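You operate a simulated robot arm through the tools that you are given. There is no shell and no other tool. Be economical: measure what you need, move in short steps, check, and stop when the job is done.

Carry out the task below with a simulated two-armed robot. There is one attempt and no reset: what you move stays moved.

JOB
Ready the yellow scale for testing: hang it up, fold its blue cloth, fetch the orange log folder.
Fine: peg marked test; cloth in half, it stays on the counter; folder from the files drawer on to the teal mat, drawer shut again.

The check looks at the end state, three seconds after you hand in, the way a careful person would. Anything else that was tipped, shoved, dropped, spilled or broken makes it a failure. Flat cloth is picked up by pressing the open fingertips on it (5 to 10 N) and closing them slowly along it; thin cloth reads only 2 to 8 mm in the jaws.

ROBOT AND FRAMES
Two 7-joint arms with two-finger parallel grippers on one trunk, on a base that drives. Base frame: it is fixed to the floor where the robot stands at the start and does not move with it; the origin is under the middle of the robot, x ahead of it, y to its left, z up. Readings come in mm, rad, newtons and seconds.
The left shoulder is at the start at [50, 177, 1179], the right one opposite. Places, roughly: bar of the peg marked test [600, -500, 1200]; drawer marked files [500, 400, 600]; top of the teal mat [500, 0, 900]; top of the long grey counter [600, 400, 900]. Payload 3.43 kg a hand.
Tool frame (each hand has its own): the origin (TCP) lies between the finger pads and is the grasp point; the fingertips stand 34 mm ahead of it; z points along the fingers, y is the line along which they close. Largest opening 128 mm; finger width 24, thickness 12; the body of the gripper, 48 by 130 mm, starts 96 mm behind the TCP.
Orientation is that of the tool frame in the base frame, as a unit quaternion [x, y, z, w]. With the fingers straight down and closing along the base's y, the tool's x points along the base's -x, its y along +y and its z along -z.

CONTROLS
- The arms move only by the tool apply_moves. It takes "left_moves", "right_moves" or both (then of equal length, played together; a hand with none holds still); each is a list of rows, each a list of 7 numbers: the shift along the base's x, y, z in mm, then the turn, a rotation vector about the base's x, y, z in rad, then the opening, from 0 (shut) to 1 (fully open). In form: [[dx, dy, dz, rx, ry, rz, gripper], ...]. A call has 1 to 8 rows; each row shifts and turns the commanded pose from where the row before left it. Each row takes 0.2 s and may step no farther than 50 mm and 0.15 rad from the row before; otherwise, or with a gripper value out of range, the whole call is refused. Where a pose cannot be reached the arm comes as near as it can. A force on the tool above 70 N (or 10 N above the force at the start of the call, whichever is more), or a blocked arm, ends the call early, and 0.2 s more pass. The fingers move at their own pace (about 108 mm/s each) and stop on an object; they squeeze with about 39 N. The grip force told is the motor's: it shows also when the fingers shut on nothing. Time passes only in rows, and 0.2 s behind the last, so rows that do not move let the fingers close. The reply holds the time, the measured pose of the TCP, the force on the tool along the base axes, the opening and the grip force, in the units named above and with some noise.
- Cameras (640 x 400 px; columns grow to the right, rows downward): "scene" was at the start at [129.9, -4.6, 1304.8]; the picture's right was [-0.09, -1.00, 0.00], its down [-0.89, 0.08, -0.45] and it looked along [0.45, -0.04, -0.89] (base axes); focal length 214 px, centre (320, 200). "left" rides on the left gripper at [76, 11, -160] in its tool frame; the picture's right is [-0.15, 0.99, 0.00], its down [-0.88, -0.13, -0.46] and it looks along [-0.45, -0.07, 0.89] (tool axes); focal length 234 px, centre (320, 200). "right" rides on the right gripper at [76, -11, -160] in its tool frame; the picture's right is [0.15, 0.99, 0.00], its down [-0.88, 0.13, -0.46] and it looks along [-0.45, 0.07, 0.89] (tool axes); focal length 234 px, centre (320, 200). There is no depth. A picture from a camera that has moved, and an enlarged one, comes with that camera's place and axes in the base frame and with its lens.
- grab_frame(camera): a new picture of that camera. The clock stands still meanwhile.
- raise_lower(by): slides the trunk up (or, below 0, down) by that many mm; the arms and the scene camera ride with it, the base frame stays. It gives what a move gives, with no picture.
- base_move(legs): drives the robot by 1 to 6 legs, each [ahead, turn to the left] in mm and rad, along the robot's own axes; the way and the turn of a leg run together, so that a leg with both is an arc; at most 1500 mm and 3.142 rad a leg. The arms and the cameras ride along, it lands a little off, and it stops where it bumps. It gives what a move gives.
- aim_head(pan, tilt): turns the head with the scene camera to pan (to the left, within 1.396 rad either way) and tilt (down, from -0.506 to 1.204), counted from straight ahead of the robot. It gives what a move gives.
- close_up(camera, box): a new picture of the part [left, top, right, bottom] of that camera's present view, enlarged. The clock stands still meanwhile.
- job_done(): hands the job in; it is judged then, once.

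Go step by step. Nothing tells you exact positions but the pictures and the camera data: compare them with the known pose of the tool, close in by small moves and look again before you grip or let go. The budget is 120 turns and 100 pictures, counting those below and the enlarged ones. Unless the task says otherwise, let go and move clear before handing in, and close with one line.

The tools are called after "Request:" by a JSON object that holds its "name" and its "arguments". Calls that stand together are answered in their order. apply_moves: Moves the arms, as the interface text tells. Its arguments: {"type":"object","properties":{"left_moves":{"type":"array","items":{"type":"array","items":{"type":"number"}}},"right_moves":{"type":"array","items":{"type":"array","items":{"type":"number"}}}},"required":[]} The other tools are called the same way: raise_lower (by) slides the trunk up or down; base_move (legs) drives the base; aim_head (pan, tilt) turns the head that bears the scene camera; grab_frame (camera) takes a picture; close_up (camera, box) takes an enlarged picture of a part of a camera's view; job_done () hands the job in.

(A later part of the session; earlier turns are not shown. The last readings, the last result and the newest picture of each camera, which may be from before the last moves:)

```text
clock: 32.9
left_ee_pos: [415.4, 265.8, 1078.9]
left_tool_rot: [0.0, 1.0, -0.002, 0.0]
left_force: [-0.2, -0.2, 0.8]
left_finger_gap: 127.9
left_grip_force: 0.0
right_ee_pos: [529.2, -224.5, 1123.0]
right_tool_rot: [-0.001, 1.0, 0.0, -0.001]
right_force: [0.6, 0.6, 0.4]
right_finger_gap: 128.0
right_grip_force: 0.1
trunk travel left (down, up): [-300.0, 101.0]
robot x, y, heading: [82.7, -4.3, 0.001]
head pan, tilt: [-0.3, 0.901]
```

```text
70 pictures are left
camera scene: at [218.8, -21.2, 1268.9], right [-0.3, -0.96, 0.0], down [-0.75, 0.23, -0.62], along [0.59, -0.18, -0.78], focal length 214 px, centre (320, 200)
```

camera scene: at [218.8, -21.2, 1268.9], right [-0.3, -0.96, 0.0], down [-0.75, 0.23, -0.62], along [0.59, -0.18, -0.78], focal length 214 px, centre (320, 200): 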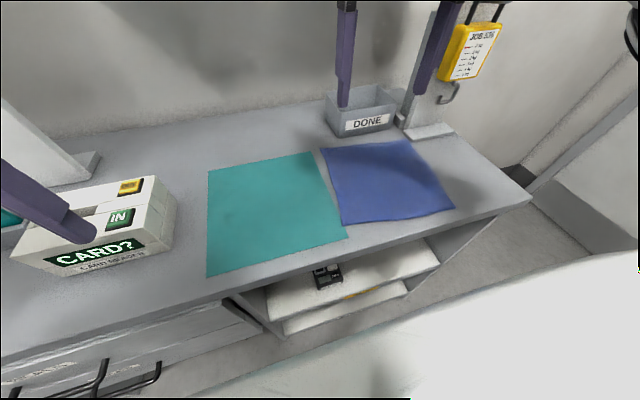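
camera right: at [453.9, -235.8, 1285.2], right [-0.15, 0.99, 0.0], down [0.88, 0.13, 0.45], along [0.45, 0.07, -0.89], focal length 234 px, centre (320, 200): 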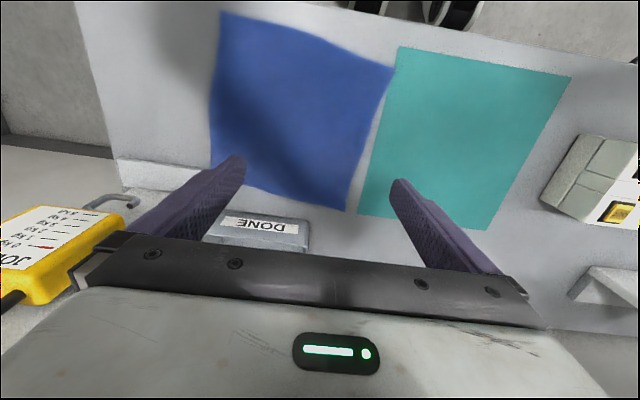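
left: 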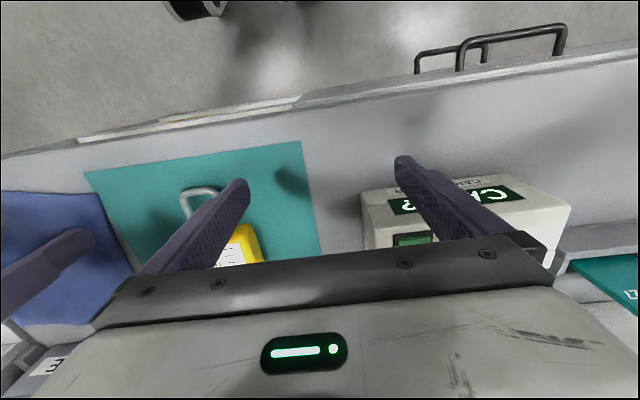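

The cloth corners come out at about FL(423,-133), FR(391,-373), BR(627,-405), BL(668,-158). I'll fold front edge to back edge with both hands, so I retract the hands and re-park the robot square in front of the cloth, near (100,-215), heading -0.12.

Request:
{"name": "apply_moves", "arguments": {"right_moves": [[-45, 10, 0, 0, 0, 0, 1], [-45, 10, 0, 0, 0, 0, 1], [-40, 10, 0, 0, 0, 0, 1], [0, 0, 0, 0, 0, 0, 1]], "left_moves": [[0, -30, 10, 0, 0, 0, 1], [0, -30, 10, 0, 0, 0, 1], [0, -30, 10, 0, 0, 0, 1], [0, 0, 0, 0, 0, 0, 1]]}}

Request:
{"name": "base_move", "arguments": {"legs": [[-250, 0], [0, -0.65], [355, 0], [0, 0.53]]}}

Request:
{"name": "aim_head", "arguments": {"pan": 0, "tilt": 1.0}}

Request:
{"name": "grab_frame", "arguments": {"camera": "scene"}}

```text
clock: 33.9
left_ee_pos: [414.1, 175.3, 1109.3]
left_tool_rot: [-0.001, 1.0, -0.001, 0.0]
left_force: [-0.3, 0.5, 0.4]
left_finger_gap: 128.3
left_grip_force: 0.1
right_ee_pos: [399.3, -194.8, 1124.2]
right_tool_rot: [0.001, 1.0, 0.0, -0.002]
right_force: [-0.7, -0.7, 0.8]
right_finger_gap: 127.8
right_grip_force: 0.1
trunk travel left (down, up): [-300.0, 101.0]
robot x, y, heading: [80.0, 2.4, -0.004]
head pan, tilt: [-0.3, 0.901]
```

```text
clock: 39.5
left_ee_pos: [477.2, -266.7, 1109.5]
left_tool_rot: [0.316, 0.949, 0.0, -0.001]
left_force: [0.9, -0.5, -0.5]
left_finger_gap: 128.1
left_grip_force: 0.1
right_ee_pos: [243.3, -554.5, 1124.9]
right_tool_rot: [0.315, 0.949, 0.002, -0.001]
right_force: [-0.2, -0.2, 0.1]
right_finger_gap: 128.0
right_grip_force: 0.1
trunk travel left (down, up): [-300.0, 101.0]
robot x, y, heading: [105.5, -209.3, -0.637]
head pan, tilt: [-0.3, 0.901]
stopped in leg 3: the robot was blocked; the commanded pose is now the measured one
```

```text
clock: 40.3
left_ee_pos: [476.0, -266.2, 1108.9]
left_tool_rot: [0.316, 0.949, -0.001, 0.0]
left_force: [-0.6, 0.1, -0.3]
left_finger_gap: 127.8
left_grip_force: 0.1
right_ee_pos: [241.7, -555.0, 1124.7]
right_tool_rot: [0.315, 0.949, 0.001, -0.002]
right_force: [1.0, 0.6, -0.4]
right_finger_gap: 127.9
right_grip_force: 0.1
trunk travel left (down, up): [-300.0, 101.0]
robot x, y, heading: [100.4, -208.5, -0.632]
head pan, tilt: [0.0, 1.0]
```

```text
69 pictures are left
camera scene: at [211.2, -289.8, 1261.6], right [-0.59, -0.8, 0.0], down [-0.68, 0.5, -0.54], along [0.43, -0.32, -0.84], focal length 214 px, centre (320, 200)
```

scene: 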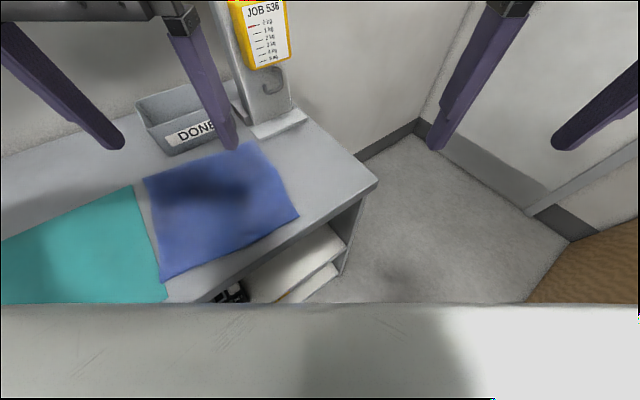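

The base touched the counter front at the end of that leg. I'll back off a little, turn left, and creep forward.

Request:
{"name": "base_move", "arguments": {"legs": [[-60, 0], [0, 0.51], [40, 0]]}}

Request:
{"name": "grab_frame", "arguments": {"camera": "scene"}}

```text
clock: 43.2
left_ee_pos: [449.3, -46.5, 1108.1]
left_tool_rot: [0.066, 0.998, -0.001, 0.0]
left_force: [-0.2, -1.2, -0.8]
left_finger_gap: 128.0
left_grip_force: 0.1
right_ee_pos: [385.9, -411.7, 1124.5]
right_tool_rot: [0.065, 0.998, 0.001, -0.001]
right_force: [-0.1, -0.3, -0.6]
right_finger_gap: 128.0
right_grip_force: 0.1
trunk travel left (down, up): [-300.0, 101.0]
robot x, y, heading: [93.5, -174.2, -0.127]
head pan, tilt: [0.0, 1.0]
```

```text
68 pictures are left
camera scene: at [229.8, -194.1, 1261.4], right [-0.13, -0.99, 0.0], down [-0.84, 0.11, -0.54], along [0.53, -0.07, -0.84], focal length 214 px, centre (320, 200)
```

scene: 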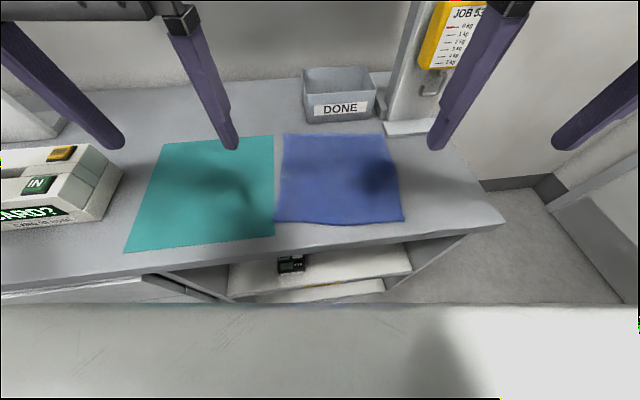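

The cloth measures consistently: FL(422,-135), FR(390,-372), BR(625,-401), BL(664,-160). I bring both hands over the front corners, about 20 mm in from the front edge and 30 mm in from the sides, with the fingers partly closed.

Request:
{"name": "apply_moves", "arguments": {"left_moves": [[-3, -40, 0, 0, 0, 0, 0.25], [-4, -40, 0, 0, 0, 0, 0.25], [-4, -41, 0, 0, 0, 0, 0.25], [0, 0, -45, 0, 0, 0, 0.25], [0, 0, -45, 0, 0, 0, 0.25], [0, 0, -33, 0, 0, 0, 0.25], [0, 0, 0, 0, 0, 0, 0.25]], "right_moves": [[10, 22, -4, 0, 0, 0, 0.25], [9, 23, -4, 0, 0, 0, 0.25], [9, 23, -4, 0, 0, 0, 0.25], [0, 0, -49, 0, 0, 0, 0.25], [0, 0, -49, 0, 0, 0, 0.25], [0, 0, -30, 0, 0, 0, 0.25], [0, 0, 0, 0, 0, 0, 0.25]]}}

Request:
{"name": "grab_frame", "arguments": {"camera": "left"}}

Request:
{"name": "grab_frame", "arguments": {"camera": "right"}}

```text
clock: 44.8
left_ee_pos: [437.9, -167.7, 986.4]
left_tool_rot: [0.066, 0.998, -0.001, 0.0]
left_force: [0.0, -0.4, -0.3]
left_finger_gap: 32.0
left_grip_force: 0.0
right_ee_pos: [412.4, -344.1, 983.4]
right_tool_rot: [0.066, 0.998, 0.002, -0.002]
right_force: [-0.3, -0.5, -0.1]
right_finger_gap: 31.9
right_grip_force: 0.1
trunk travel left (down, up): [-300.0, 101.0]
robot x, y, heading: [92.4, -176.8, -0.128]
head pan, tilt: [0.0, 1.0]
```

```text
67 pictures are left
camera left: at [364.2, -143.9, 1146.6], right [0.28, 0.96, 0.0], down [0.86, -0.25, 0.46], along [0.44, -0.13, -0.89], focal length 234 px, centre (320, 200)
```

left: 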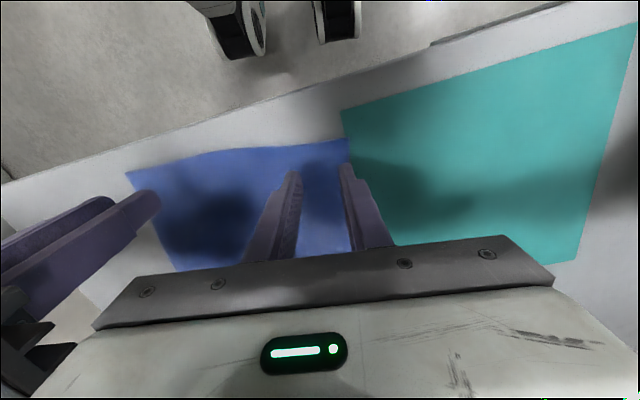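

```text
66 pictures are left
camera right: at [336.2, -344.5, 1144.8], right [-0.02, 1.0, 0.0], down [0.89, 0.01, 0.45], along [0.45, 0.01, -0.89], focal length 234 px, centre (320, 200)
```

right: 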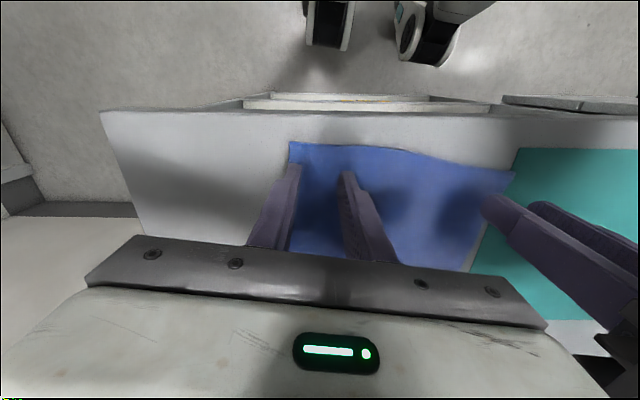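

Both corners are confirmed. Descending until just above the cloth, then feeling for contact.

Request:
{"name": "apply_moves", "arguments": {"left_moves": [[0, 1, -30, 0, 0, 0, 0.25], [0, 0, -14, 0, 0, 0, 0.25], [0, 0, -2, 0, 0, 0, 0.25], [0, 0, 0, 0, 0, 0, 0.25]], "right_moves": [[2, 0, -30, 0, 0, 0, 0.25], [0, 0, -11, 0, 0, 0, 0.25], [0, 0, -2, 0, 0, 0, 0.25], [0, 0, 0, 0, 0, 0, 0.25]]}}

Request:
{"name": "apply_moves", "arguments": {"left_moves": [[0, 0, -2, 0, 0, 0, 0.25], [0, 0, 0, 0, 0, 0, 0.25]], "right_moves": [[0, 0, -2, 0, 0, 0, 0.25], [0, 0, 0, 0, 0, 0, 0.25]]}}

```text
clock: 45.8
left_ee_pos: [438.5, -165.7, 941.0]
left_tool_rot: [0.066, 0.998, -0.001, 0.0]
left_force: [0.0, 0.3, -0.3]
left_finger_gap: 32.0
left_grip_force: 0.1
right_ee_pos: [414.7, -343.7, 940.7]
right_tool_rot: [0.065, 0.998, 0.0, -0.002]
right_force: [0.1, -0.7, -0.1]
right_finger_gap: 31.7
right_grip_force: 0.1
trunk travel left (down, up): [-300.0, 101.0]
robot x, y, heading: [92.2, -178.5, -0.13]
head pan, tilt: [0.0, 1.0]
```

```text
clock: 46.4
left_ee_pos: [437.1, -166.2, 938.0]
left_tool_rot: [0.066, 0.998, -0.001, 0.001]
left_force: [0.4, -0.6, 3.7]
left_finger_gap: 31.9
left_grip_force: 0.0
right_ee_pos: [415.0, -343.8, 939.6]
right_tool_rot: [0.065, 0.998, 0.001, -0.001]
right_force: [0.3, -0.2, 0.9]
right_finger_gap: 32.0
right_grip_force: 0.1
trunk travel left (down, up): [-300.0, 101.0]
robot x, y, heading: [90.2, -177.8, -0.132]
head pan, tilt: [0.0, 1.0]
```

Contact at about z = 939. A touch more pressure on both.

Request:
{"name": "apply_moves", "arguments": {"left_moves": [[0, 0, -0.5, 0, 0, 0, 0.25], [0, 0, 0, 0, 0, 0, 0.25]], "right_moves": [[0, 0, -1.2, 0, 0, 0, 0.25], [0, 0, 0, 0, 0, 0, 0.25]]}}

```text
clock: 47.0
left_ee_pos: [437.0, -166.5, 938.2]
left_tool_rot: [0.066, 0.998, -0.001, 0.001]
left_force: [1.6, 0.6, 3.8]
left_finger_gap: 32.0
left_grip_force: 0.0
right_ee_pos: [413.9, -343.5, 938.6]
right_tool_rot: [0.065, 0.998, -0.001, -0.002]
right_force: [-0.3, -0.7, 2.4]
right_finger_gap: 32.0
right_grip_force: 0.0
trunk travel left (down, up): [-300.0, 101.0]
robot x, y, heading: [91.4, -177.4, -0.129]
head pan, tilt: [0.0, 1.0]
```

Request:
{"name": "apply_moves", "arguments": {"left_moves": [[0, 0, -0.7, 0, 0, 0, 0.25], [0, 0, 0, 0, 0, 0, 0.25]], "right_moves": [[0, 0, -1.2, 0, 0, 0, 0.25], [0, 0, 0, 0, 0, 0, 0.25]]}}

```text
clock: 47.6
left_ee_pos: [437.3, -166.3, 936.7]
left_tool_rot: [0.066, 0.998, -0.001, 0.001]
left_force: [1.9, 1.5, 8.2]
left_finger_gap: 32.0
left_grip_force: 0.2
right_ee_pos: [414.3, -344.6, 937.0]
right_tool_rot: [0.066, 0.998, 0.001, -0.002]
right_force: [-0.8, -1.4, 7.5]
right_finger_gap: 32.2
right_grip_force: 0.1
trunk travel left (down, up): [-300.0, 101.0]
robot x, y, heading: [94.3, -177.9, -0.124]
head pan, tilt: [0.0, 1.0]
```

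Both press with about 8 N. Closing slowly.

Request:
{"name": "apply_moves", "arguments": {"left_moves": [[0, 0, 0, 0, 0, 0, 0.22], [0, 0, 0, 0, 0, 0, 0.18], [0, 0, 0, 0, 0, 0, 0.14], [0, 0, 0, 0, 0, 0, 0.1], [0, 0, 0, 0, 0, 0, 0.06], [0, 0, 0, 0, 0, 0, 0.03], [0, 0, 0, 0, 0, 0, 0], [0, 0, 0, 0, 0, 0, 0]], "right_moves": [[0, 0, 0, 0, 0, 0, 0.22], [0, 0, 0, 0, 0, 0, 0.18], [0, 0, 0, 0, 0, 0, 0.14], [0, 0, 0, 0, 0, 0, 0.1], [0, 0, 0, 0, 0, 0, 0.06], [0, 0, 0, 0, 0, 0, 0.03], [0, 0, 0, 0, 0, 0, 0], [0, 0, 0, 0, 0, 0, 0]]}}

Request:
{"name": "grab_frame", "arguments": {"camera": "scene"}}

```text
clock: 49.4
left_ee_pos: [436.6, -167.3, 937.2]
left_tool_rot: [0.067, 0.998, -0.003, 0.001]
left_force: [-1.8, -17.3, 7.3]
left_finger_gap: 3.6
left_grip_force: 38.7
right_ee_pos: [414.8, -341.0, 937.7]
right_tool_rot: [0.065, 0.998, 0.003, -0.001]
right_force: [1.7, 17.2, 7.8]
right_finger_gap: 3.7
right_grip_force: 37.7
trunk travel left (down, up): [-300.0, 101.0]
robot x, y, heading: [94.1, -175.1, -0.129]
head pan, tilt: [0.0, 1.0]
```

```text
65 pictures are left
camera scene: at [228.0, -193.8, 1261.8], right [-0.13, -0.99, 0.0], down [-0.83, 0.11, -0.54], along [0.54, -0.07, -0.84], focal length 214 px, centre (320, 200)
```

scene: 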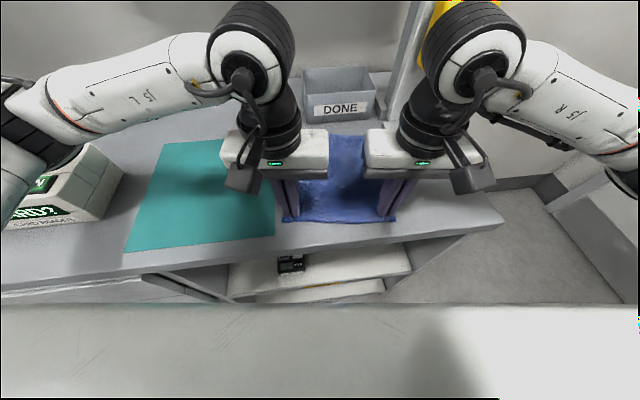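

Both hands hold cloth (about 3.6 mm in the jaws), with some tension between them. I ease them together slightly and lift through the first half of the fold arc, pitching the grippers back a bit to keep clear of the hanging scale.

Request:
{"name": "apply_moves", "arguments": {"left_moves": [[0, -4, 2, 0, 0, 0, 0], [5, -0.6, 25, 0, 0, 0, 0], [15, -1.8, 30, 0, 0, 0, 0], [28, -3.3, 28, -0.008, -0.06, 0, 0], [23, -2.7, 9, -0.008, -0.06, 0, 0], [23, -2.7, 3, -0.008, -0.06, 0, 0]], "right_moves": [[0, 4, 2, 0, 0, 0, 0], [5, -0.6, 25, 0, 0, 0, 0], [15, -1.8, 30, 0, 0, 0, 0], [28, -3.3, 28, -0.008, -0.06, 0, 0], [23, -2.7, 9, -0.008, -0.06, 0, 0], [23, -2.7, 3, -0.008, -0.06, 0, 0]]}}

Request:
{"name": "grab_frame", "arguments": {"camera": "scene"}}

Request:
{"name": "grab_frame", "arguments": {"camera": "left"}}

```text
clock: 50.8
left_ee_pos: [531.9, -182.4, 1033.7]
left_tool_rot: [0.068, 0.994, -0.006, 0.091]
left_force: [-0.6, -6.1, -0.5]
left_finger_gap: 3.4
left_grip_force: 37.6
right_ee_pos: [509.1, -351.5, 1034.2]
right_tool_rot: [0.065, 0.994, -0.006, 0.089]
right_force: [0.0, 7.0, -1.0]
right_finger_gap: 3.6
right_grip_force: 38.5
trunk travel left (down, up): [-300.0, 101.0]
robot x, y, heading: [91.6, -177.1, -0.127]
head pan, tilt: [0.0, 1.0]
```

```text
64 pictures are left
camera scene: at [228.9, -194.0, 1261.6], right [-0.13, -0.99, 0.0], down [-0.83, 0.11, -0.54], along [0.54, -0.07, -0.84], focal length 214 px, centre (320, 200)
```

scene: 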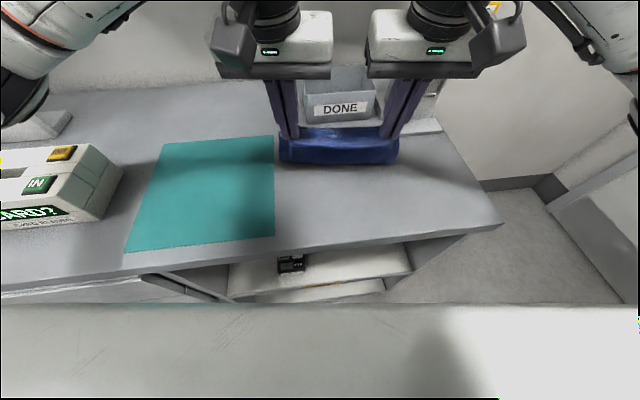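

```text
63 pictures are left
camera left: at [431.1, -155.8, 1177.2], right [0.28, 0.96, 0.03], down [0.76, -0.23, 0.61], along [0.59, -0.15, -0.79], focal length 234 px, centre (320, 200)
```

left: 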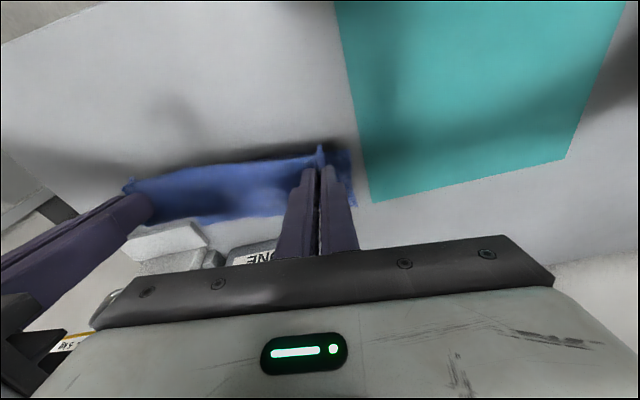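

The cloth lifted evenly. Continuing the arc over to the back edge.

Request:
{"name": "apply_moves", "arguments": {"left_moves": [[23, -4, -3, -0.008, -0.06, 0, 0], [23, -3, -9, -0.008, -0.06, 0, 0], [20, -2.4, -18, -0.008, -0.06, 0, 0], [16, -2, -20, 0, 0, 0, 0], [9, -1, -23, 0, 0, 0, 0], [0, 0, 0, 0, 0, 0, 0]], "right_moves": [[23, -1.4, -3, -0.008, -0.06, 0, 0], [23, -2.5, -9, -0.008, -0.06, 0, 0], [20, -2.4, -18, -0.008, -0.06, 0, 0], [16, -2, -20, 0, 0, 0, 0], [9, -1, -23, 0, 0, 0, 0], [0, 0, 0, 0, 0, 0, 0]]}}

Request:
{"name": "grab_frame", "arguments": {"camera": "scene"}}

Request:
{"name": "grab_frame", "arguments": {"camera": "left"}}

Request:
{"name": "grab_frame", "arguments": {"camera": "right"}}

```text
clock: 52.2
left_ee_pos: [622.6, -193.8, 959.6]
left_tool_rot: [0.065, 0.981, -0.013, 0.181]
left_force: [-0.1, -3.1, 0.4]
left_finger_gap: 3.4
left_grip_force: 38.2
right_ee_pos: [598.7, -360.3, 961.6]
right_tool_rot: [0.064, 0.982, -0.011, 0.178]
right_force: [1.2, 3.4, -0.4]
right_finger_gap: 3.8
right_grip_force: 37.5
trunk travel left (down, up): [-300.0, 101.0]
robot x, y, heading: [91.1, -177.3, -0.129]
head pan, tilt: [0.0, 1.0]
```

```text
62 pictures are left
camera scene: at [228.7, -194.0, 1261.7], right [-0.13, -0.99, 0.0], down [-0.83, 0.11, -0.54], along [0.54, -0.07, -0.84], focal length 214 px, centre (320, 200)
```

scene: 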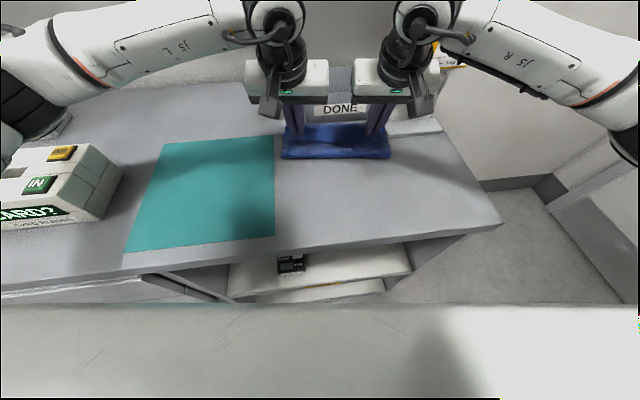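

```text
61 pictures are left
camera left: at [498.1, -164.5, 1082.7], right [0.27, 0.96, 0.05], down [0.64, -0.22, 0.74], along [0.72, -0.17, -0.67], focal length 234 px, centre (320, 200)
```

left: 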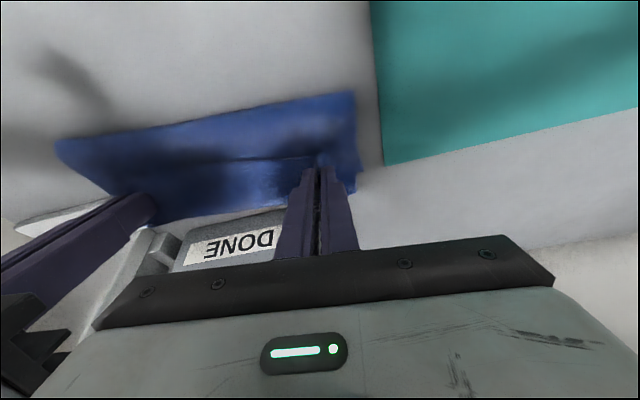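

```text
60 pictures are left
camera right: at [471.5, -353.8, 1085.0], right [-0.01, 1.0, -0.05], down [0.67, 0.04, 0.74], along [0.74, -0.03, -0.67], focal length 234 px, centre (320, 200)
```

right: 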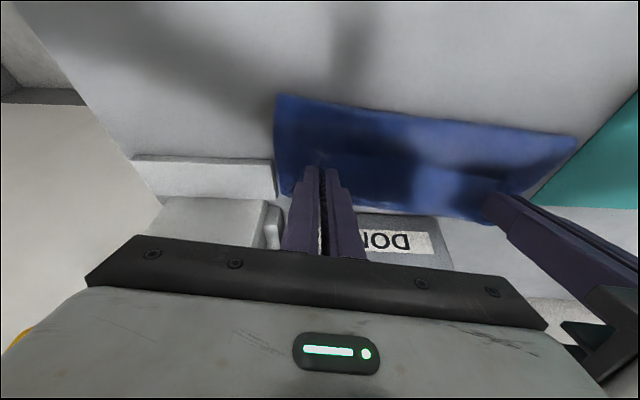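

The whole cloth slid back about 30 mm, but it is folding near its middle (fold line about 110 mm from the back edge). The held edge still needs about 30 mm further back, so I move on while lowering.

Request:
{"name": "apply_moves", "arguments": {"left_moves": [[12, -1.4, -3, 0, 0, 0, 0], [10, -1.2, -4, 0, 0, 0, 0], [8, -1, -5, 0, 0, 0, 0], [0, 0, -5, 0, 0, 0, 0], [0, 0, 0, 0, 0, 0, 0]], "right_moves": [[12, -1.4, -3, 0, 0, 0, 0], [10, -1.2, -4, 0, 0, 0, 0], [8, -1, -5, 0, 0, 0, 0], [0, 0, -5, 0, 0, 0, 0], [0, 0, 0, 0, 0, 0, 0]]}}

Request:
{"name": "grab_frame", "arguments": {"camera": "left"}}

Request:
{"name": "grab_frame", "arguments": {"camera": "right"}}

```text
clock: 53.4
left_ee_pos: [651.5, -197.1, 945.4]
left_tool_rot: [0.066, 0.981, -0.013, 0.182]
left_force: [0.1, -2.2, 4.2]
left_finger_gap: 3.4
left_grip_force: 38.2
right_ee_pos: [629.4, -364.7, 944.9]
right_tool_rot: [0.065, 0.981, -0.011, 0.181]
right_force: [1.0, 2.9, 4.6]
right_finger_gap: 3.7
right_grip_force: 38.0
trunk travel left (down, up): [-300.0, 101.0]
robot x, y, heading: [95.7, -176.0, -0.127]
head pan, tilt: [0.0, 1.0]
```

```text
59 pictures are left
camera left: at [527.4, -168.0, 1067.9], right [0.27, 0.96, 0.05], down [0.64, -0.22, 0.74], along [0.72, -0.17, -0.67], focal length 234 px, centre (320, 200)
```

left: 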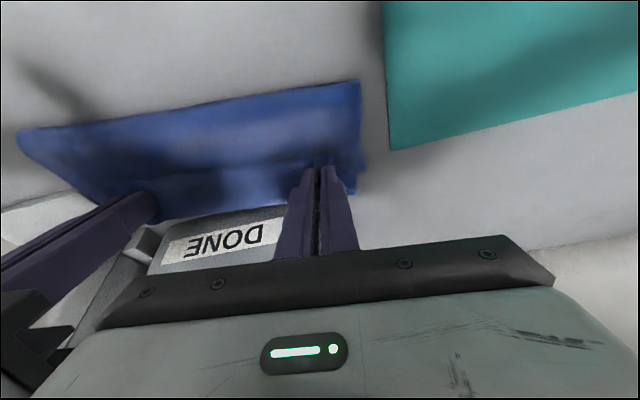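

```text
58 pictures are left
camera right: at [501.2, -357.5, 1068.7], right [-0.01, 1.0, -0.05], down [0.67, 0.04, 0.74], along [0.74, -0.03, -0.67], focal length 234 px, centre (320, 200)
```

right: 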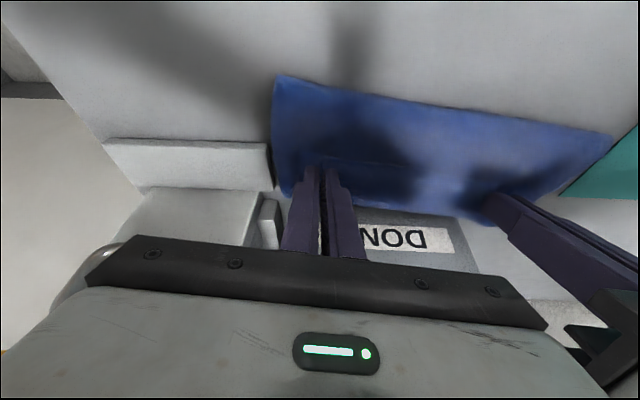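

The fold line moves half as far as the hands, so what I took for the back edge may be the held upper edge overshooting the lower layer. I'll zoom in before adjusting.

Request:
{"name": "close_up", "arguments": {"camera": "left", "box": [250, 70, 410, 220]}}

Request:
{"name": "close_up", "arguments": {"camera": "right", "box": [240, 60, 400, 220]}}

```text
2.67 times, centred on (330, 145) of left
camera zoom: at [527.4, -168.0, 1067.9], right [0.27, 0.96, 0.05], down [0.64, -0.22, 0.74], along [0.72, -0.17, -0.67], focal length 624 px, centre (293, 347)
```

zoom: 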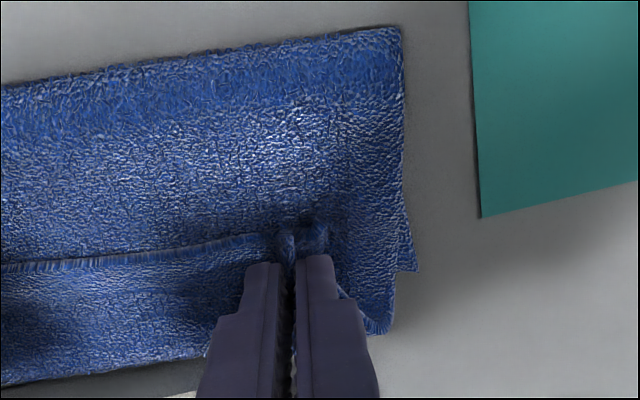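

```text
2.50 times, centred on (320, 140) of right
camera zoom: at [501.2, -357.5, 1068.7], right [-0.01, 1.0, -0.05], down [0.67, 0.04, 0.74], along [0.74, -0.03, -0.67], focal length 585 px, centre (320, 350)
```

zoom: 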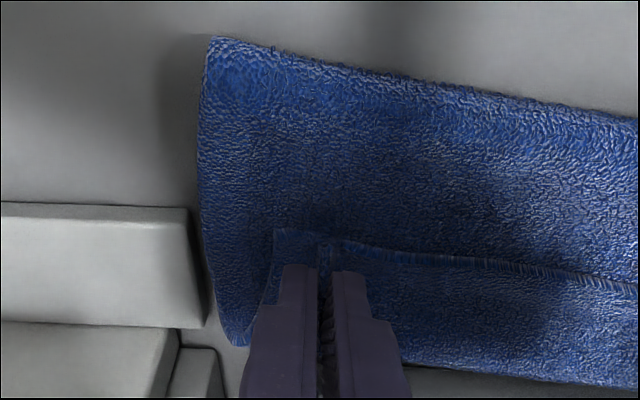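

The zoom shows a Z-shape: the clamped edge keeps its orientation in the jaws, so the sheet bows under instead of flipping. I'll undo this by reversing the path and laying the cloth flat again, then re-grip right at the hem with the fingers closing across the edge.

Request:
{"name": "apply_moves", "arguments": {"left_moves": [[0, 0, 5, 0, 0, 0, 0], [-8, 1, 12, 0, 0, 0, 0], [-10, 1.2, 20, 0, 0, 0, 0], [-12, 1.4, 20, 0, 0, 0, 0], [-9, 1, 23, 0, 0, 0, 0], [-23, 2, 8, 0.008, 0.06, 0, 0], [-30, 2.4, 2, 0.008, 0.06, 0, 0], [-30, 3, 0, 0.008, 0.06, 0, 0]], "right_moves": [[0, 0, 5, 0, 0, 0, 0], [-8, 1, 12, 0, 0, 0, 0], [-10, 1.2, 20, 0, 0, 0, 0], [-12, 1.4, 20, 0, 0, 0, 0], [-9, 1, 23, 0, 0, 0, 0], [-23, 2, 8, 0.008, 0.06, 0, 0], [-30, 2.4, 2, 0.008, 0.06, 0, 0], [-30, 3, 0, 0.008, 0.06, 0, 0]]}}

Request:
{"name": "grab_frame", "arguments": {"camera": "scene"}}

```text
clock: 55.2
left_ee_pos: [530.4, -184.9, 1034.9]
left_tool_rot: [0.067, 0.994, -0.007, 0.09]
left_force: [-1.1, -3.0, -0.3]
left_finger_gap: 3.5
left_grip_force: 38.0
right_ee_pos: [507.4, -351.8, 1034.2]
right_tool_rot: [0.066, 0.994, -0.006, 0.089]
right_force: [0.8, 3.8, 0.1]
right_finger_gap: 3.8
right_grip_force: 38.5
trunk travel left (down, up): [-300.0, 101.0]
robot x, y, heading: [91.1, -174.8, -0.125]
head pan, tilt: [0.0, 1.0]
```

```text
55 pictures are left
camera scene: at [228.6, -194.0, 1261.7], right [-0.13, -0.99, 0.0], down [-0.83, 0.11, -0.54], along [0.54, -0.07, -0.84], focal length 214 px, centre (320, 200)
```

scene: 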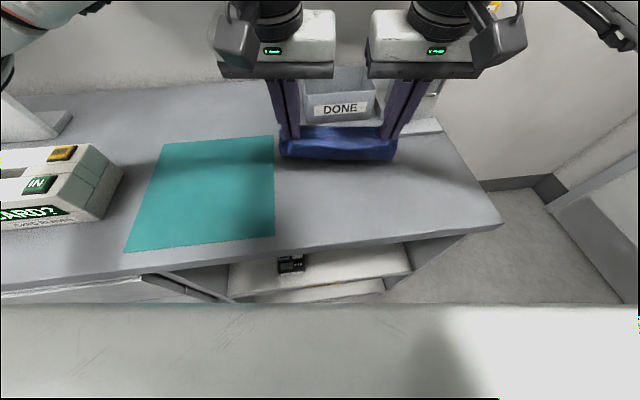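

Request:
{"name": "apply_moves", "arguments": {"left_moves": [[-23, 2.7, -3, 0.008, 0.06, 0, 0], [-23, 2.7, -9, 0.008, 0.06, 0, 0], [-28, 3.3, -28, 0.008, 0.06, 0, 0], [-18, 1.8, -30, 0, 0, 0, 0], [-9, 2, -20, 0, 0, 0, 0], [-3, 2, -5, 0, 0, 0, 0], [0, 0, 0, 0, 0, 0, 0]], "right_moves": [[-23, 2.7, -3, 0.008, 0.06, 0, 0], [-23, 2.7, -9, 0.008, 0.06, 0, 0], [-28, 3.3, -28, 0.008, 0.06, 0, 0], [-18, 1.8, -30, 0, 0, 0, 0], [-9, -2, -20, 0, 0, 0, 0], [-3, -2, -5, 0, 0, 0, 0], [0, 0, 0, 0, 0, 0, 0]]}}

Request:
{"name": "grab_frame", "arguments": {"camera": "scene"}}

```text
clock: 56.8
left_ee_pos: [425.9, -171.2, 938.3]
left_tool_rot: [0.067, 0.998, -0.003, 0.001]
left_force: [-0.7, -14.0, 0.7]
left_finger_gap: 3.6
left_grip_force: 37.9
right_ee_pos: [403.8, -343.8, 939.3]
right_tool_rot: [0.065, 0.998, 0.002, -0.002]
right_force: [1.5, 13.6, 0.6]
right_finger_gap: 3.7
right_grip_force: 38.1
trunk travel left (down, up): [-300.0, 101.0]
robot x, y, heading: [92.1, -177.2, -0.126]
head pan, tilt: [0.0, 1.0]
```

```text
54 pictures are left
camera scene: at [228.7, -194.0, 1261.7], right [-0.13, -0.99, 0.0], down [-0.83, 0.11, -0.54], along [0.54, -0.07, -0.84], focal length 214 px, centre (320, 200)
```

scene: 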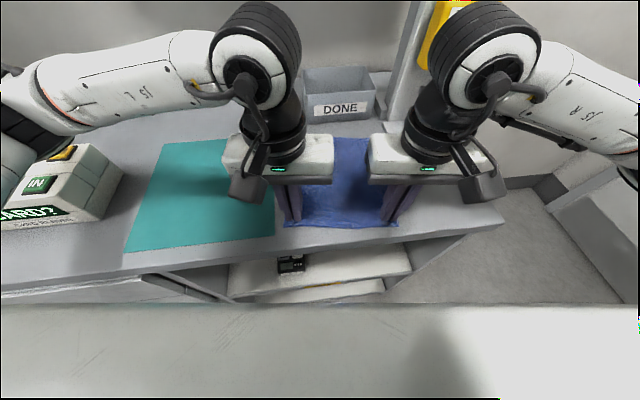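

Cloth is laid out again with hands spread. Releasing slowly, lifting, and checking how flat it lies.

Request:
{"name": "apply_moves", "arguments": {"left_moves": [[0, 0, 0, 0, 0, 0, 0.08], [0, 0, 0, 0, 0, 0, 0.16], [0, 0, 0, 0, 0, 0, 0.25], [0, 0, 30, 0, 0, 0, 0.25], [0, 15, 45, 0, 0, 0, 0.25], [0, 20, 45, 0, 0, 0, 0.25], [0, 0, 0, 0, 0, 0, 0.25]], "right_moves": [[0, 0, 0, 0, 0, 0, 0.08], [0, 0, 0, 0, 0, 0, 0.16], [0, 0, 0, 0, 0, 0, 0.25], [0, 0, 30, 0, 0, 0, 0.25], [0, -15, 45, 0, 0, 0, 0.25], [0, -20, 45, 0, 0, 0, 0.25], [0, 0, 0, 0, 0, 0, 0.25]]}}

Request:
{"name": "close_up", "arguments": {"camera": "scene", "box": [240, 100, 440, 250]}}

Request:
{"name": "grab_frame", "arguments": {"camera": "right"}}

```text
clock: 58.4
left_ee_pos: [426.3, -136.8, 1060.5]
left_tool_rot: [0.066, 0.998, -0.001, 0.0]
left_force: [-0.6, 0.2, 0.4]
left_finger_gap: 32.2
left_grip_force: 0.0
right_ee_pos: [404.5, -380.2, 1060.4]
right_tool_rot: [0.065, 0.998, 0.0, -0.001]
right_force: [-0.1, 0.8, 0.1]
right_finger_gap: 32.2
right_grip_force: 0.1
trunk travel left (down, up): [-300.0, 101.0]
robot x, y, heading: [93.1, -178.7, -0.121]
head pan, tilt: [0.0, 1.0]
```

```text
2.67 times, centred on (340, 175) of scene
camera zoom: at [229.0, -194.1, 1261.5], right [-0.13, -0.99, 0.0], down [-0.83, 0.11, -0.54], along [0.54, -0.07, -0.84], focal length 572 px, centre (267, 267)
```

zoom: 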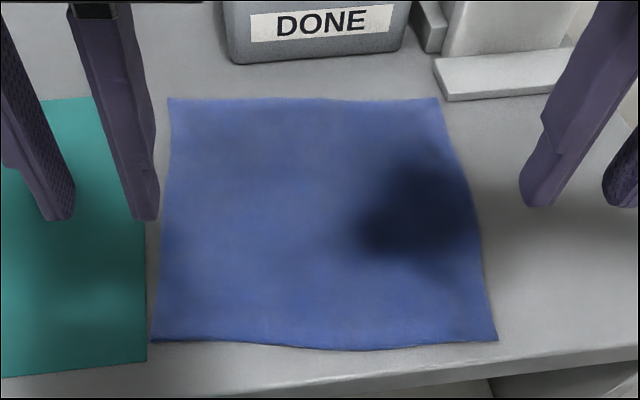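

```text
52 pictures are left
camera right: at [327.3, -381.1, 1220.7], right [-0.02, 1.0, 0.0], down [0.89, 0.01, 0.45], along [0.45, 0.01, -0.89], focal length 234 px, centre (320, 200)
```

right: 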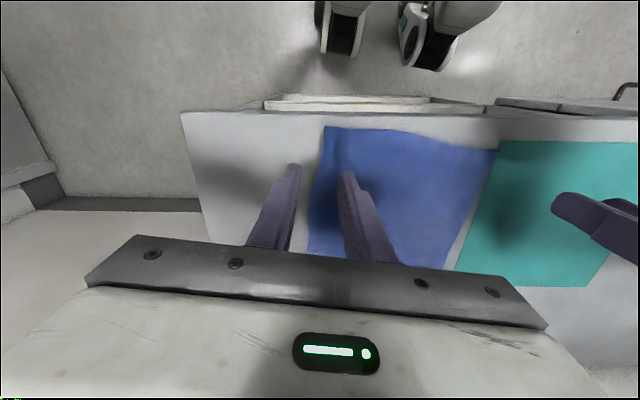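

The cloth relaxed perfectly flat again: FL(410,-136), FR(380,-374), BR(623,-404), BL(656,-158). Now I turn both grippers 90° so they close across the front hem.

Request:
{"name": "apply_moves", "arguments": {"left_moves": [[0, 0, 0, 0, 0, -0.1428, 0.25], [0, 0, 0, 0, 0, -0.1428, 0.25], [0, 0, 0, 0, 0, -0.1428, 0.25], [0, 0, 0, 0, 0, -0.1428, 0.25], [0, 0, 0, 0, 0, -0.1428, 0.25], [0, 0, 0, 0, 0, -0.1428, 0.25], [0, 0, 0, 0, 0, -0.1428, 0.25], [0, 0, 0, 0, 0, 0, 0.25]], "right_moves": [[0, 0, 0, 0, 0, -0.1428, 0.25], [0, 0, 0, 0, 0, -0.1428, 0.25], [0, 0, 0, 0, 0, -0.1428, 0.25], [0, 0, 0, 0, 0, -0.1428, 0.25], [0, 0, 0, 0, 0, -0.1428, 0.25], [0, 0, 0, 0, 0, -0.1428, 0.25], [0, 0, 0, 0, 0, -0.1428, 0.25], [0, 0, 0, 0, 0, 0, 0.25]]}}

Request:
{"name": "apply_moves", "arguments": {"left_moves": [[0, 0, 0, 0, 0, -0.1428, 0.25], [0, 0, 0, 0, 0, -0.1428, 0.25], [0, 0, 0, 0, 0, -0.1428, 0.25], [0, 0, 0, 0, 0, -0.1428, 0.25], [0, 0, 0, 0, 0, 0, 0.25]], "right_moves": [[0, 0, 0, 0, 0, -0.1428, 0.25], [0, 0, 0, 0, 0, -0.1428, 0.25], [0, 0, 0, 0, 0, -0.1428, 0.25], [0, 0, 0, 0, 0, -0.1428, 0.25], [0, 0, 0, 0, 0, 0, 0.25]]}}

```text
clock: 60.2
left_ee_pos: [427.7, -135.9, 1058.0]
left_tool_rot: [0.537, 0.843, -0.002, 0.0]
left_force: [0.4, -0.2, -0.8]
left_finger_gap: 32.1
left_grip_force: 0.1
right_ee_pos: [402.2, -381.4, 1058.3]
right_tool_rot: [0.536, 0.844, 0.002, -0.001]
right_force: [0.0, 0.8, 0.1]
right_finger_gap: 32.0
right_grip_force: 0.0
trunk travel left (down, up): [-300.0, 101.0]
robot x, y, heading: [90.4, -180.7, -0.125]
head pan, tilt: [0.0, 1.0]
```

```text
clock: 61.4
left_ee_pos: [422.7, -136.6, 1058.8]
left_tool_rot: [0.751, 0.66, 0.0, 0.0]
left_force: [-1.2, -1.5, -0.1]
left_finger_gap: 31.7
left_grip_force: 0.1
left hand out of reach, approached as far as the arm can: row 4
right_ee_pos: [403.7, -381.2, 1057.9]
right_tool_rot: [0.753, 0.659, 0.002, -0.001]
right_force: [0.6, 0.9, 0.1]
right_finger_gap: 31.8
right_grip_force: 0.1
trunk travel left (down, up): [-300.0, 101.0]
robot x, y, heading: [93.2, -177.6, -0.126]
head pan, tilt: [0.0, 1.0]
```

The left wrist is at its limit, so I'll back its twist off by 0.25 rad, and move both hands over the hem.

Request:
{"name": "apply_moves", "arguments": {"left_moves": [[-3, -10, -10, 0, 0, 0.125, 0.25], [-4, -10, -35, 0, 0, 0.125, 0.25], [0, 0, -35, 0, 0, 0, 0.25], [0, 0, 0, 0, 0, 0, 0.25]], "right_moves": [[-7, 13, -10, 0, 0, 0, 0.25], [-6, 13, -35, 0, 0, 0, 0.25], [0, 0, -35, 0, 0, 0, 0.25], [0, 0, 0, 0, 0, 0, 0.25]]}}

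Request:
{"name": "grab_frame", "arguments": {"camera": "left"}}

Request:
{"name": "grab_frame", "arguments": {"camera": "right"}}

```text
clock: 62.4
left_ee_pos: [417.0, -157.3, 978.9]
left_tool_rot: [0.665, 0.747, -0.001, -0.001]
left_force: [0.9, 0.8, -0.3]
left_finger_gap: 32.1
left_grip_force: 0.0
right_ee_pos: [391.8, -354.3, 979.6]
right_tool_rot: [0.752, 0.659, 0.002, -0.001]
right_force: [0.0, -0.1, -0.2]
right_finger_gap: 32.3
right_grip_force: 0.1
trunk travel left (down, up): [-300.0, 101.0]
robot x, y, heading: [96.7, -177.5, -0.123]
head pan, tilt: [0.0, 1.0]
```

```text
51 pictures are left
camera left: at [418.4, -79.1, 1139.2], right [1.0, -0.03, 0.0], down [-0.03, -0.89, 0.46], along [-0.01, -0.46, -0.89], focal length 234 px, centre (320, 200)
```

left: 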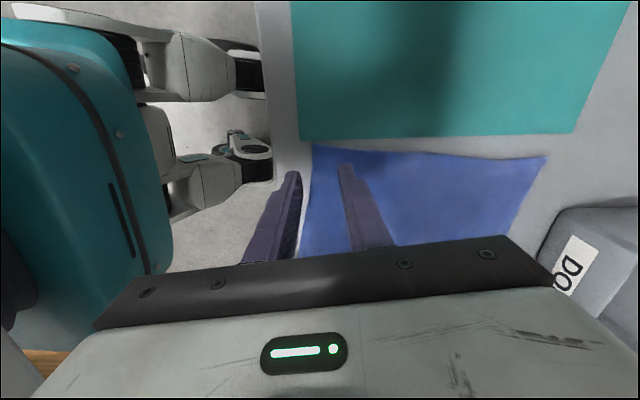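

```text
50 pictures are left
camera right: at [388.9, -277.8, 1140.3], right [1.0, 0.02, 0.0], down [0.01, -0.89, 0.45], along [0.01, -0.45, -0.89], focal length 234 px, centre (320, 200)
```

right: 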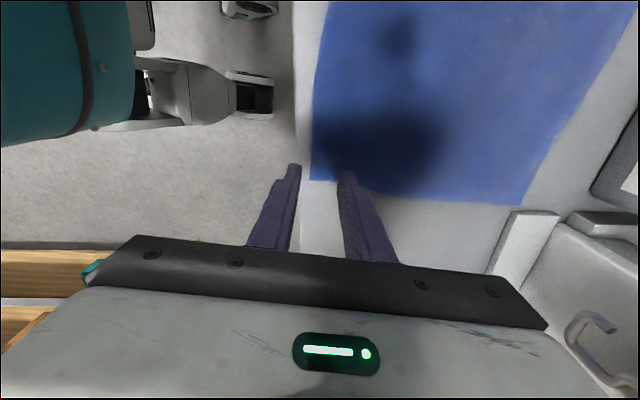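

The fingers straddle the front hem properly at both corners. Descending to contact.

Request:
{"name": "apply_moves", "arguments": {"left_moves": [[0, 0, -30, 0, 0, 0, 0.25], [0, 0, -9, 0, 0, 0, 0.25], [0, 0, -2, 0, 0, 0, 0.25], [0, 0, 0, 0, 0, 0, 0.25]], "right_moves": [[0, 0, -30, 0, 0, 0, 0.25], [0, 0, -9, 0, 0, 0, 0.25], [0, 0, -2, 0, 0, 0, 0.25], [0, 0, 0, 0, 0, 0, 0.25]]}}

Request:
{"name": "apply_moves", "arguments": {"left_moves": [[0, 0, -1, 0, 0, 0, 0.25], [0, 0, 0, 0, 0, 0, 0.25]], "right_moves": [[0, 0, -1, 0, 0, 0, 0.25], [0, 0, 0, 0, 0, 0, 0.25]]}}

```text
clock: 63.4
left_ee_pos: [415.3, -156.6, 937.6]
left_tool_rot: [0.665, 0.747, 0.0, 0.001]
left_force: [0.5, -0.2, 2.2]
left_finger_gap: 31.8
left_grip_force: 0.1
right_ee_pos: [390.4, -353.9, 937.9]
right_tool_rot: [0.752, 0.659, 0.002, -0.001]
right_force: [0.2, -0.3, 1.3]
right_finger_gap: 32.0
right_grip_force: 0.2
trunk travel left (down, up): [-300.0, 101.0]
robot x, y, heading: [91.6, -177.2, -0.128]
head pan, tilt: [0.0, 1.0]
```

```text
clock: 64.0
left_ee_pos: [415.2, -156.0, 937.1]
left_tool_rot: [0.664, 0.747, 0.0, 0.001]
left_force: [0.3, -1.5, 5.2]
left_finger_gap: 32.4
left_grip_force: 0.2
right_ee_pos: [389.7, -353.3, 937.2]
right_tool_rot: [0.752, 0.66, 0.002, -0.001]
right_force: [0.3, -0.3, 2.6]
right_finger_gap: 32.2
right_grip_force: 0.0
trunk travel left (down, up): [-300.0, 101.0]
robot x, y, heading: [89.2, -180.2, -0.129]
head pan, tilt: [0.0, 1.0]
```

Request:
{"name": "apply_moves", "arguments": {"left_moves": [[0, 0, -0.6, 0, 0, 0, 0.25], [0, 0, 0, 0, 0, 0, 0.25], [0, 0, 0, 0, 0, 0, 0.25]], "right_moves": [[0, 0, -1.6, 0, 0, 0, 0.25], [0, 0, 0, 0, 0, 0, 0.25], [0, 0, 0, 0, 0, 0, 0.25]]}}

```text
clock: 64.8
left_ee_pos: [415.0, -157.0, 936.8]
left_tool_rot: [0.665, 0.747, 0.0, 0.001]
left_force: [3.0, -1.7, 7.7]
left_finger_gap: 32.6
left_grip_force: 0.8
right_ee_pos: [389.3, -354.3, 937.8]
right_tool_rot: [0.752, 0.659, 0.003, 0.0]
right_force: [-0.1, -1.4, 15.1]
right_finger_gap: 32.3
right_grip_force: 0.5
trunk travel left (down, up): [-300.0, 101.0]
robot x, y, heading: [92.7, -180.5, -0.126]
head pan, tilt: [0.0, 1.0]
```

Left is at 8 N; right a bit high, so I ease it 0.7 mm and close both slowly.

Request:
{"name": "apply_moves", "arguments": {"left_moves": [[0, 0, 0, 0, 0, 0, 0.25], [0, 0, 0, 0, 0, 0, 0.22], [0, 0, 0, 0, 0, 0, 0.18], [0, 0, 0, 0, 0, 0, 0.14], [0, 0, 0, 0, 0, 0, 0.1], [0, 0, 0, 0, 0, 0, 0.06], [0, 0, 0, 0, 0, 0, 0.02], [0, 0, 0, 0, 0, 0, 0]], "right_moves": [[0, 0, 0.7, 0, 0, 0, 0.25], [0, 0, 0, 0, 0, 0, 0.22], [0, 0, 0, 0, 0, 0, 0.18], [0, 0, 0, 0, 0, 0, 0.14], [0, 0, 0, 0, 0, 0, 0.1], [0, 0, 0, 0, 0, 0, 0.06], [0, 0, 0, 0, 0, 0, 0.02], [0, 0, 0, 0, 0, 0, 0]]}}

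Request:
{"name": "close_up", "arguments": {"camera": "left", "box": [240, 110, 440, 260]}}

Request:
{"name": "close_up", "arguments": {"camera": "right", "box": [240, 110, 440, 260]}}

```text
clock: 66.6
left_ee_pos: [416.0, -156.8, 936.3]
left_tool_rot: [0.664, 0.747, -0.001, 0.001]
left_force: [1.7, 0.6, 10.4]
left_finger_gap: 3.8
left_grip_force: 38.5
right_ee_pos: [389.5, -352.9, 937.3]
right_tool_rot: [0.752, 0.659, 0.002, -0.001]
right_force: [0.9, -0.3, 11.3]
right_finger_gap: 4.2
right_grip_force: 38.9
trunk travel left (down, up): [-300.0, 101.0]
robot x, y, heading: [93.5, -178.2, -0.128]
head pan, tilt: [0.0, 1.0]
```

```text
2.67 times, centred on (340, 185) of left
camera zoom: at [417.9, -78.5, 1097.2], right [1.0, -0.03, 0.0], down [-0.03, -0.89, 0.46], along [-0.01, -0.46, -0.89], focal length 624 px, centre (267, 240)
```

zoom: 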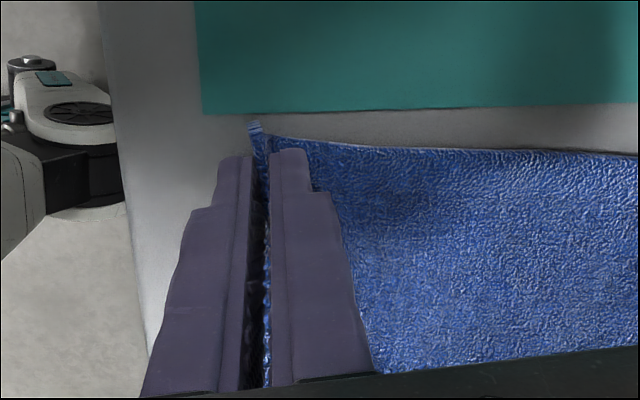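

```text
2.67 times, centred on (340, 185) of right
camera zoom: at [388.4, -277.4, 1097.7], right [1.0, 0.02, 0.0], down [0.01, -0.89, 0.45], along [0.01, -0.45, -0.89], focal length 624 px, centre (267, 240)
```

zoom: 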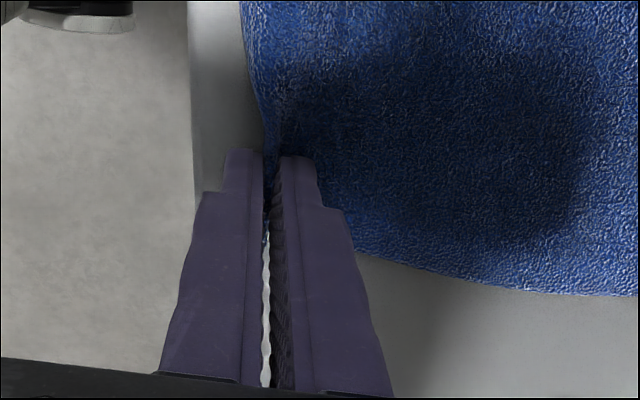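

Both jaws hold the hem itself. Lifting through the first half of the arc again.

Request:
{"name": "apply_moves", "arguments": {"left_moves": [[10, -1, 15, 0, 0, 0, 0], [14, -1.5, 20, 0, 0, 0, 0], [18, -2, 22, 0, 0, 0, 0], [22, -2.4, 20, 0, 0, 0, 0], [28, -3, 16, 0, 0, 0, 0], [25, -2.6, 5, 0, 0, 0, 0], [0, 0, 0, 0, 0, 0, 0]], "right_moves": [[10, -1, 15, 0, 0, 0, 0], [14, -1.5, 20, 0, 0, 0, 0], [18, -2, 22, 0, 0, 0, 0], [22, -2.4, 20, 0, 0, 0, 0], [28, -3, 16, 0, 0, 0, 0], [25, -2.6, 5, 0, 0, 0, 0], [0, 0, 0, 0, 0, 0, 0]]}}

Request:
{"name": "grab_frame", "arguments": {"camera": "left"}}

Request:
{"name": "grab_frame", "arguments": {"camera": "scene"}}

```text
clock: 68.2
left_ee_pos: [497.7, -173.1, 1032.2]
left_tool_rot: [0.663, 0.749, 0.0, 0.0]
left_force: [0.1, -0.2, 0.7]
left_finger_gap: 3.7
left_grip_force: 38.1
left hand out of reach, approached as far as the arm can: row 5, 6
right_ee_pos: [509.7, -367.4, 1034.4]
right_tool_rot: [0.752, 0.659, 0.002, 0.0]
right_force: [0.2, 0.3, 0.3]
right_finger_gap: 3.9
right_grip_force: 38.1
trunk travel left (down, up): [-300.0, 101.0]
robot x, y, heading: [92.9, -180.7, -0.128]
head pan, tilt: [0.0, 1.0]
```

```text
47 pictures are left
camera left: at [500.1, -96.3, 1192.9], right [1.0, -0.03, 0.0], down [-0.02, -0.89, 0.46], along [-0.01, -0.46, -0.89], focal length 234 px, centre (320, 200)
```

left: 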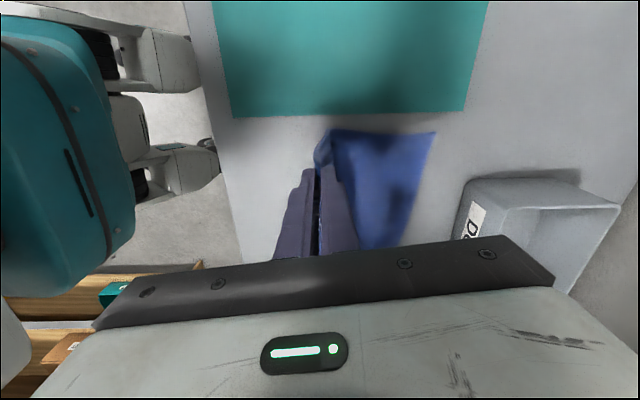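

```text
46 pictures are left
camera scene: at [228.7, -194.0, 1261.6], right [-0.13, -0.99, 0.0], down [-0.83, 0.11, -0.54], along [0.54, -0.07, -0.84], focal length 214 px, centre (320, 200)
```

scene: 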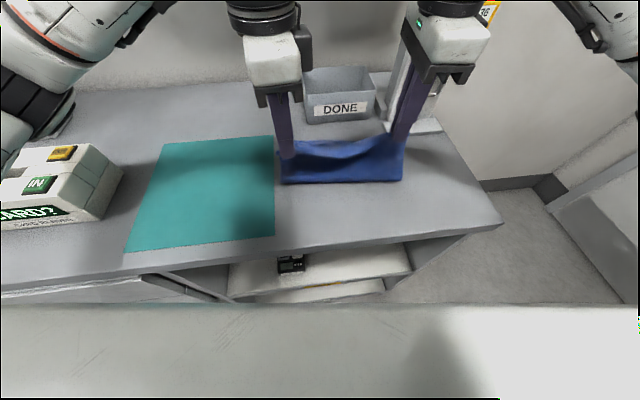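

The left arm hit a wrist limit at x = 498. I'll let it twist back as it catches up with the right hand.

Request:
{"name": "apply_moves", "arguments": {"left_moves": [[8, 0, 0, 0, 0, 0.12, 0], [14, 2, 2, 0, 0, 0.12, 0], [16, 2, 0, 0, 0, 0.1, 0], [0, 0, 0, 0, 0, 0, 0]]}}

Request:
{"name": "grab_frame", "arguments": {"camera": "left"}}

Request:
{"name": "grab_frame", "arguments": {"camera": "scene"}}

```text
clock: 69.2
left_ee_pos: [535.8, -170.1, 1035.5]
left_tool_rot: [0.527, 0.85, -0.001, 0.0]
left_force: [-0.5, -1.0, -0.4]
left_finger_gap: 3.7
left_grip_force: 38.2
right_ee_pos: [508.9, -367.4, 1034.8]
right_tool_rot: [0.752, 0.659, 0.001, 0.0]
right_force: [0.1, 0.6, -1.2]
right_finger_gap: 3.8
right_grip_force: 38.2
trunk travel left (down, up): [-300.0, 101.0]
robot x, y, heading: [93.4, -179.4, -0.129]
head pan, tilt: [0.0, 1.0]
```

```text
45 pictures are left
camera left: at [512.2, -95.6, 1195.4], right [0.95, 0.31, 0.0], down [0.27, -0.85, 0.46], along [0.14, -0.43, -0.89], focal length 234 px, centre (320, 200)
```

left: 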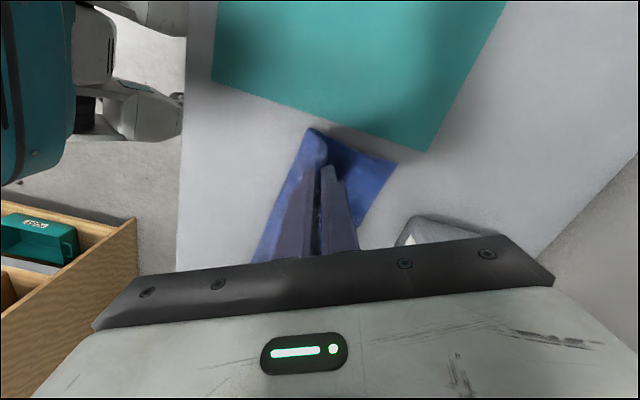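

```text
44 pictures are left
camera scene: at [228.8, -194.0, 1261.6], right [-0.13, -0.99, 0.0], down [-0.83, 0.11, -0.54], along [0.54, -0.07, -0.84], focal length 214 px, centre (320, 200)
```

scene: 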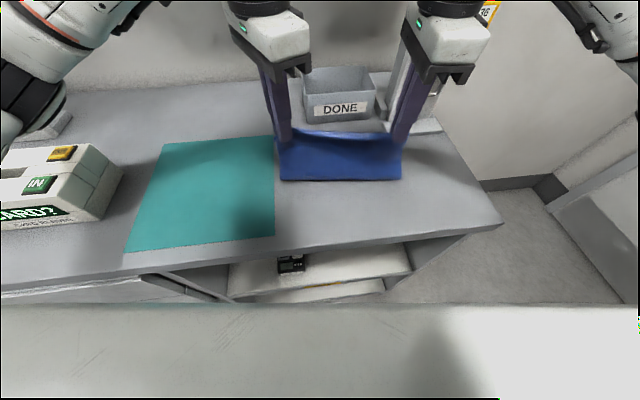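

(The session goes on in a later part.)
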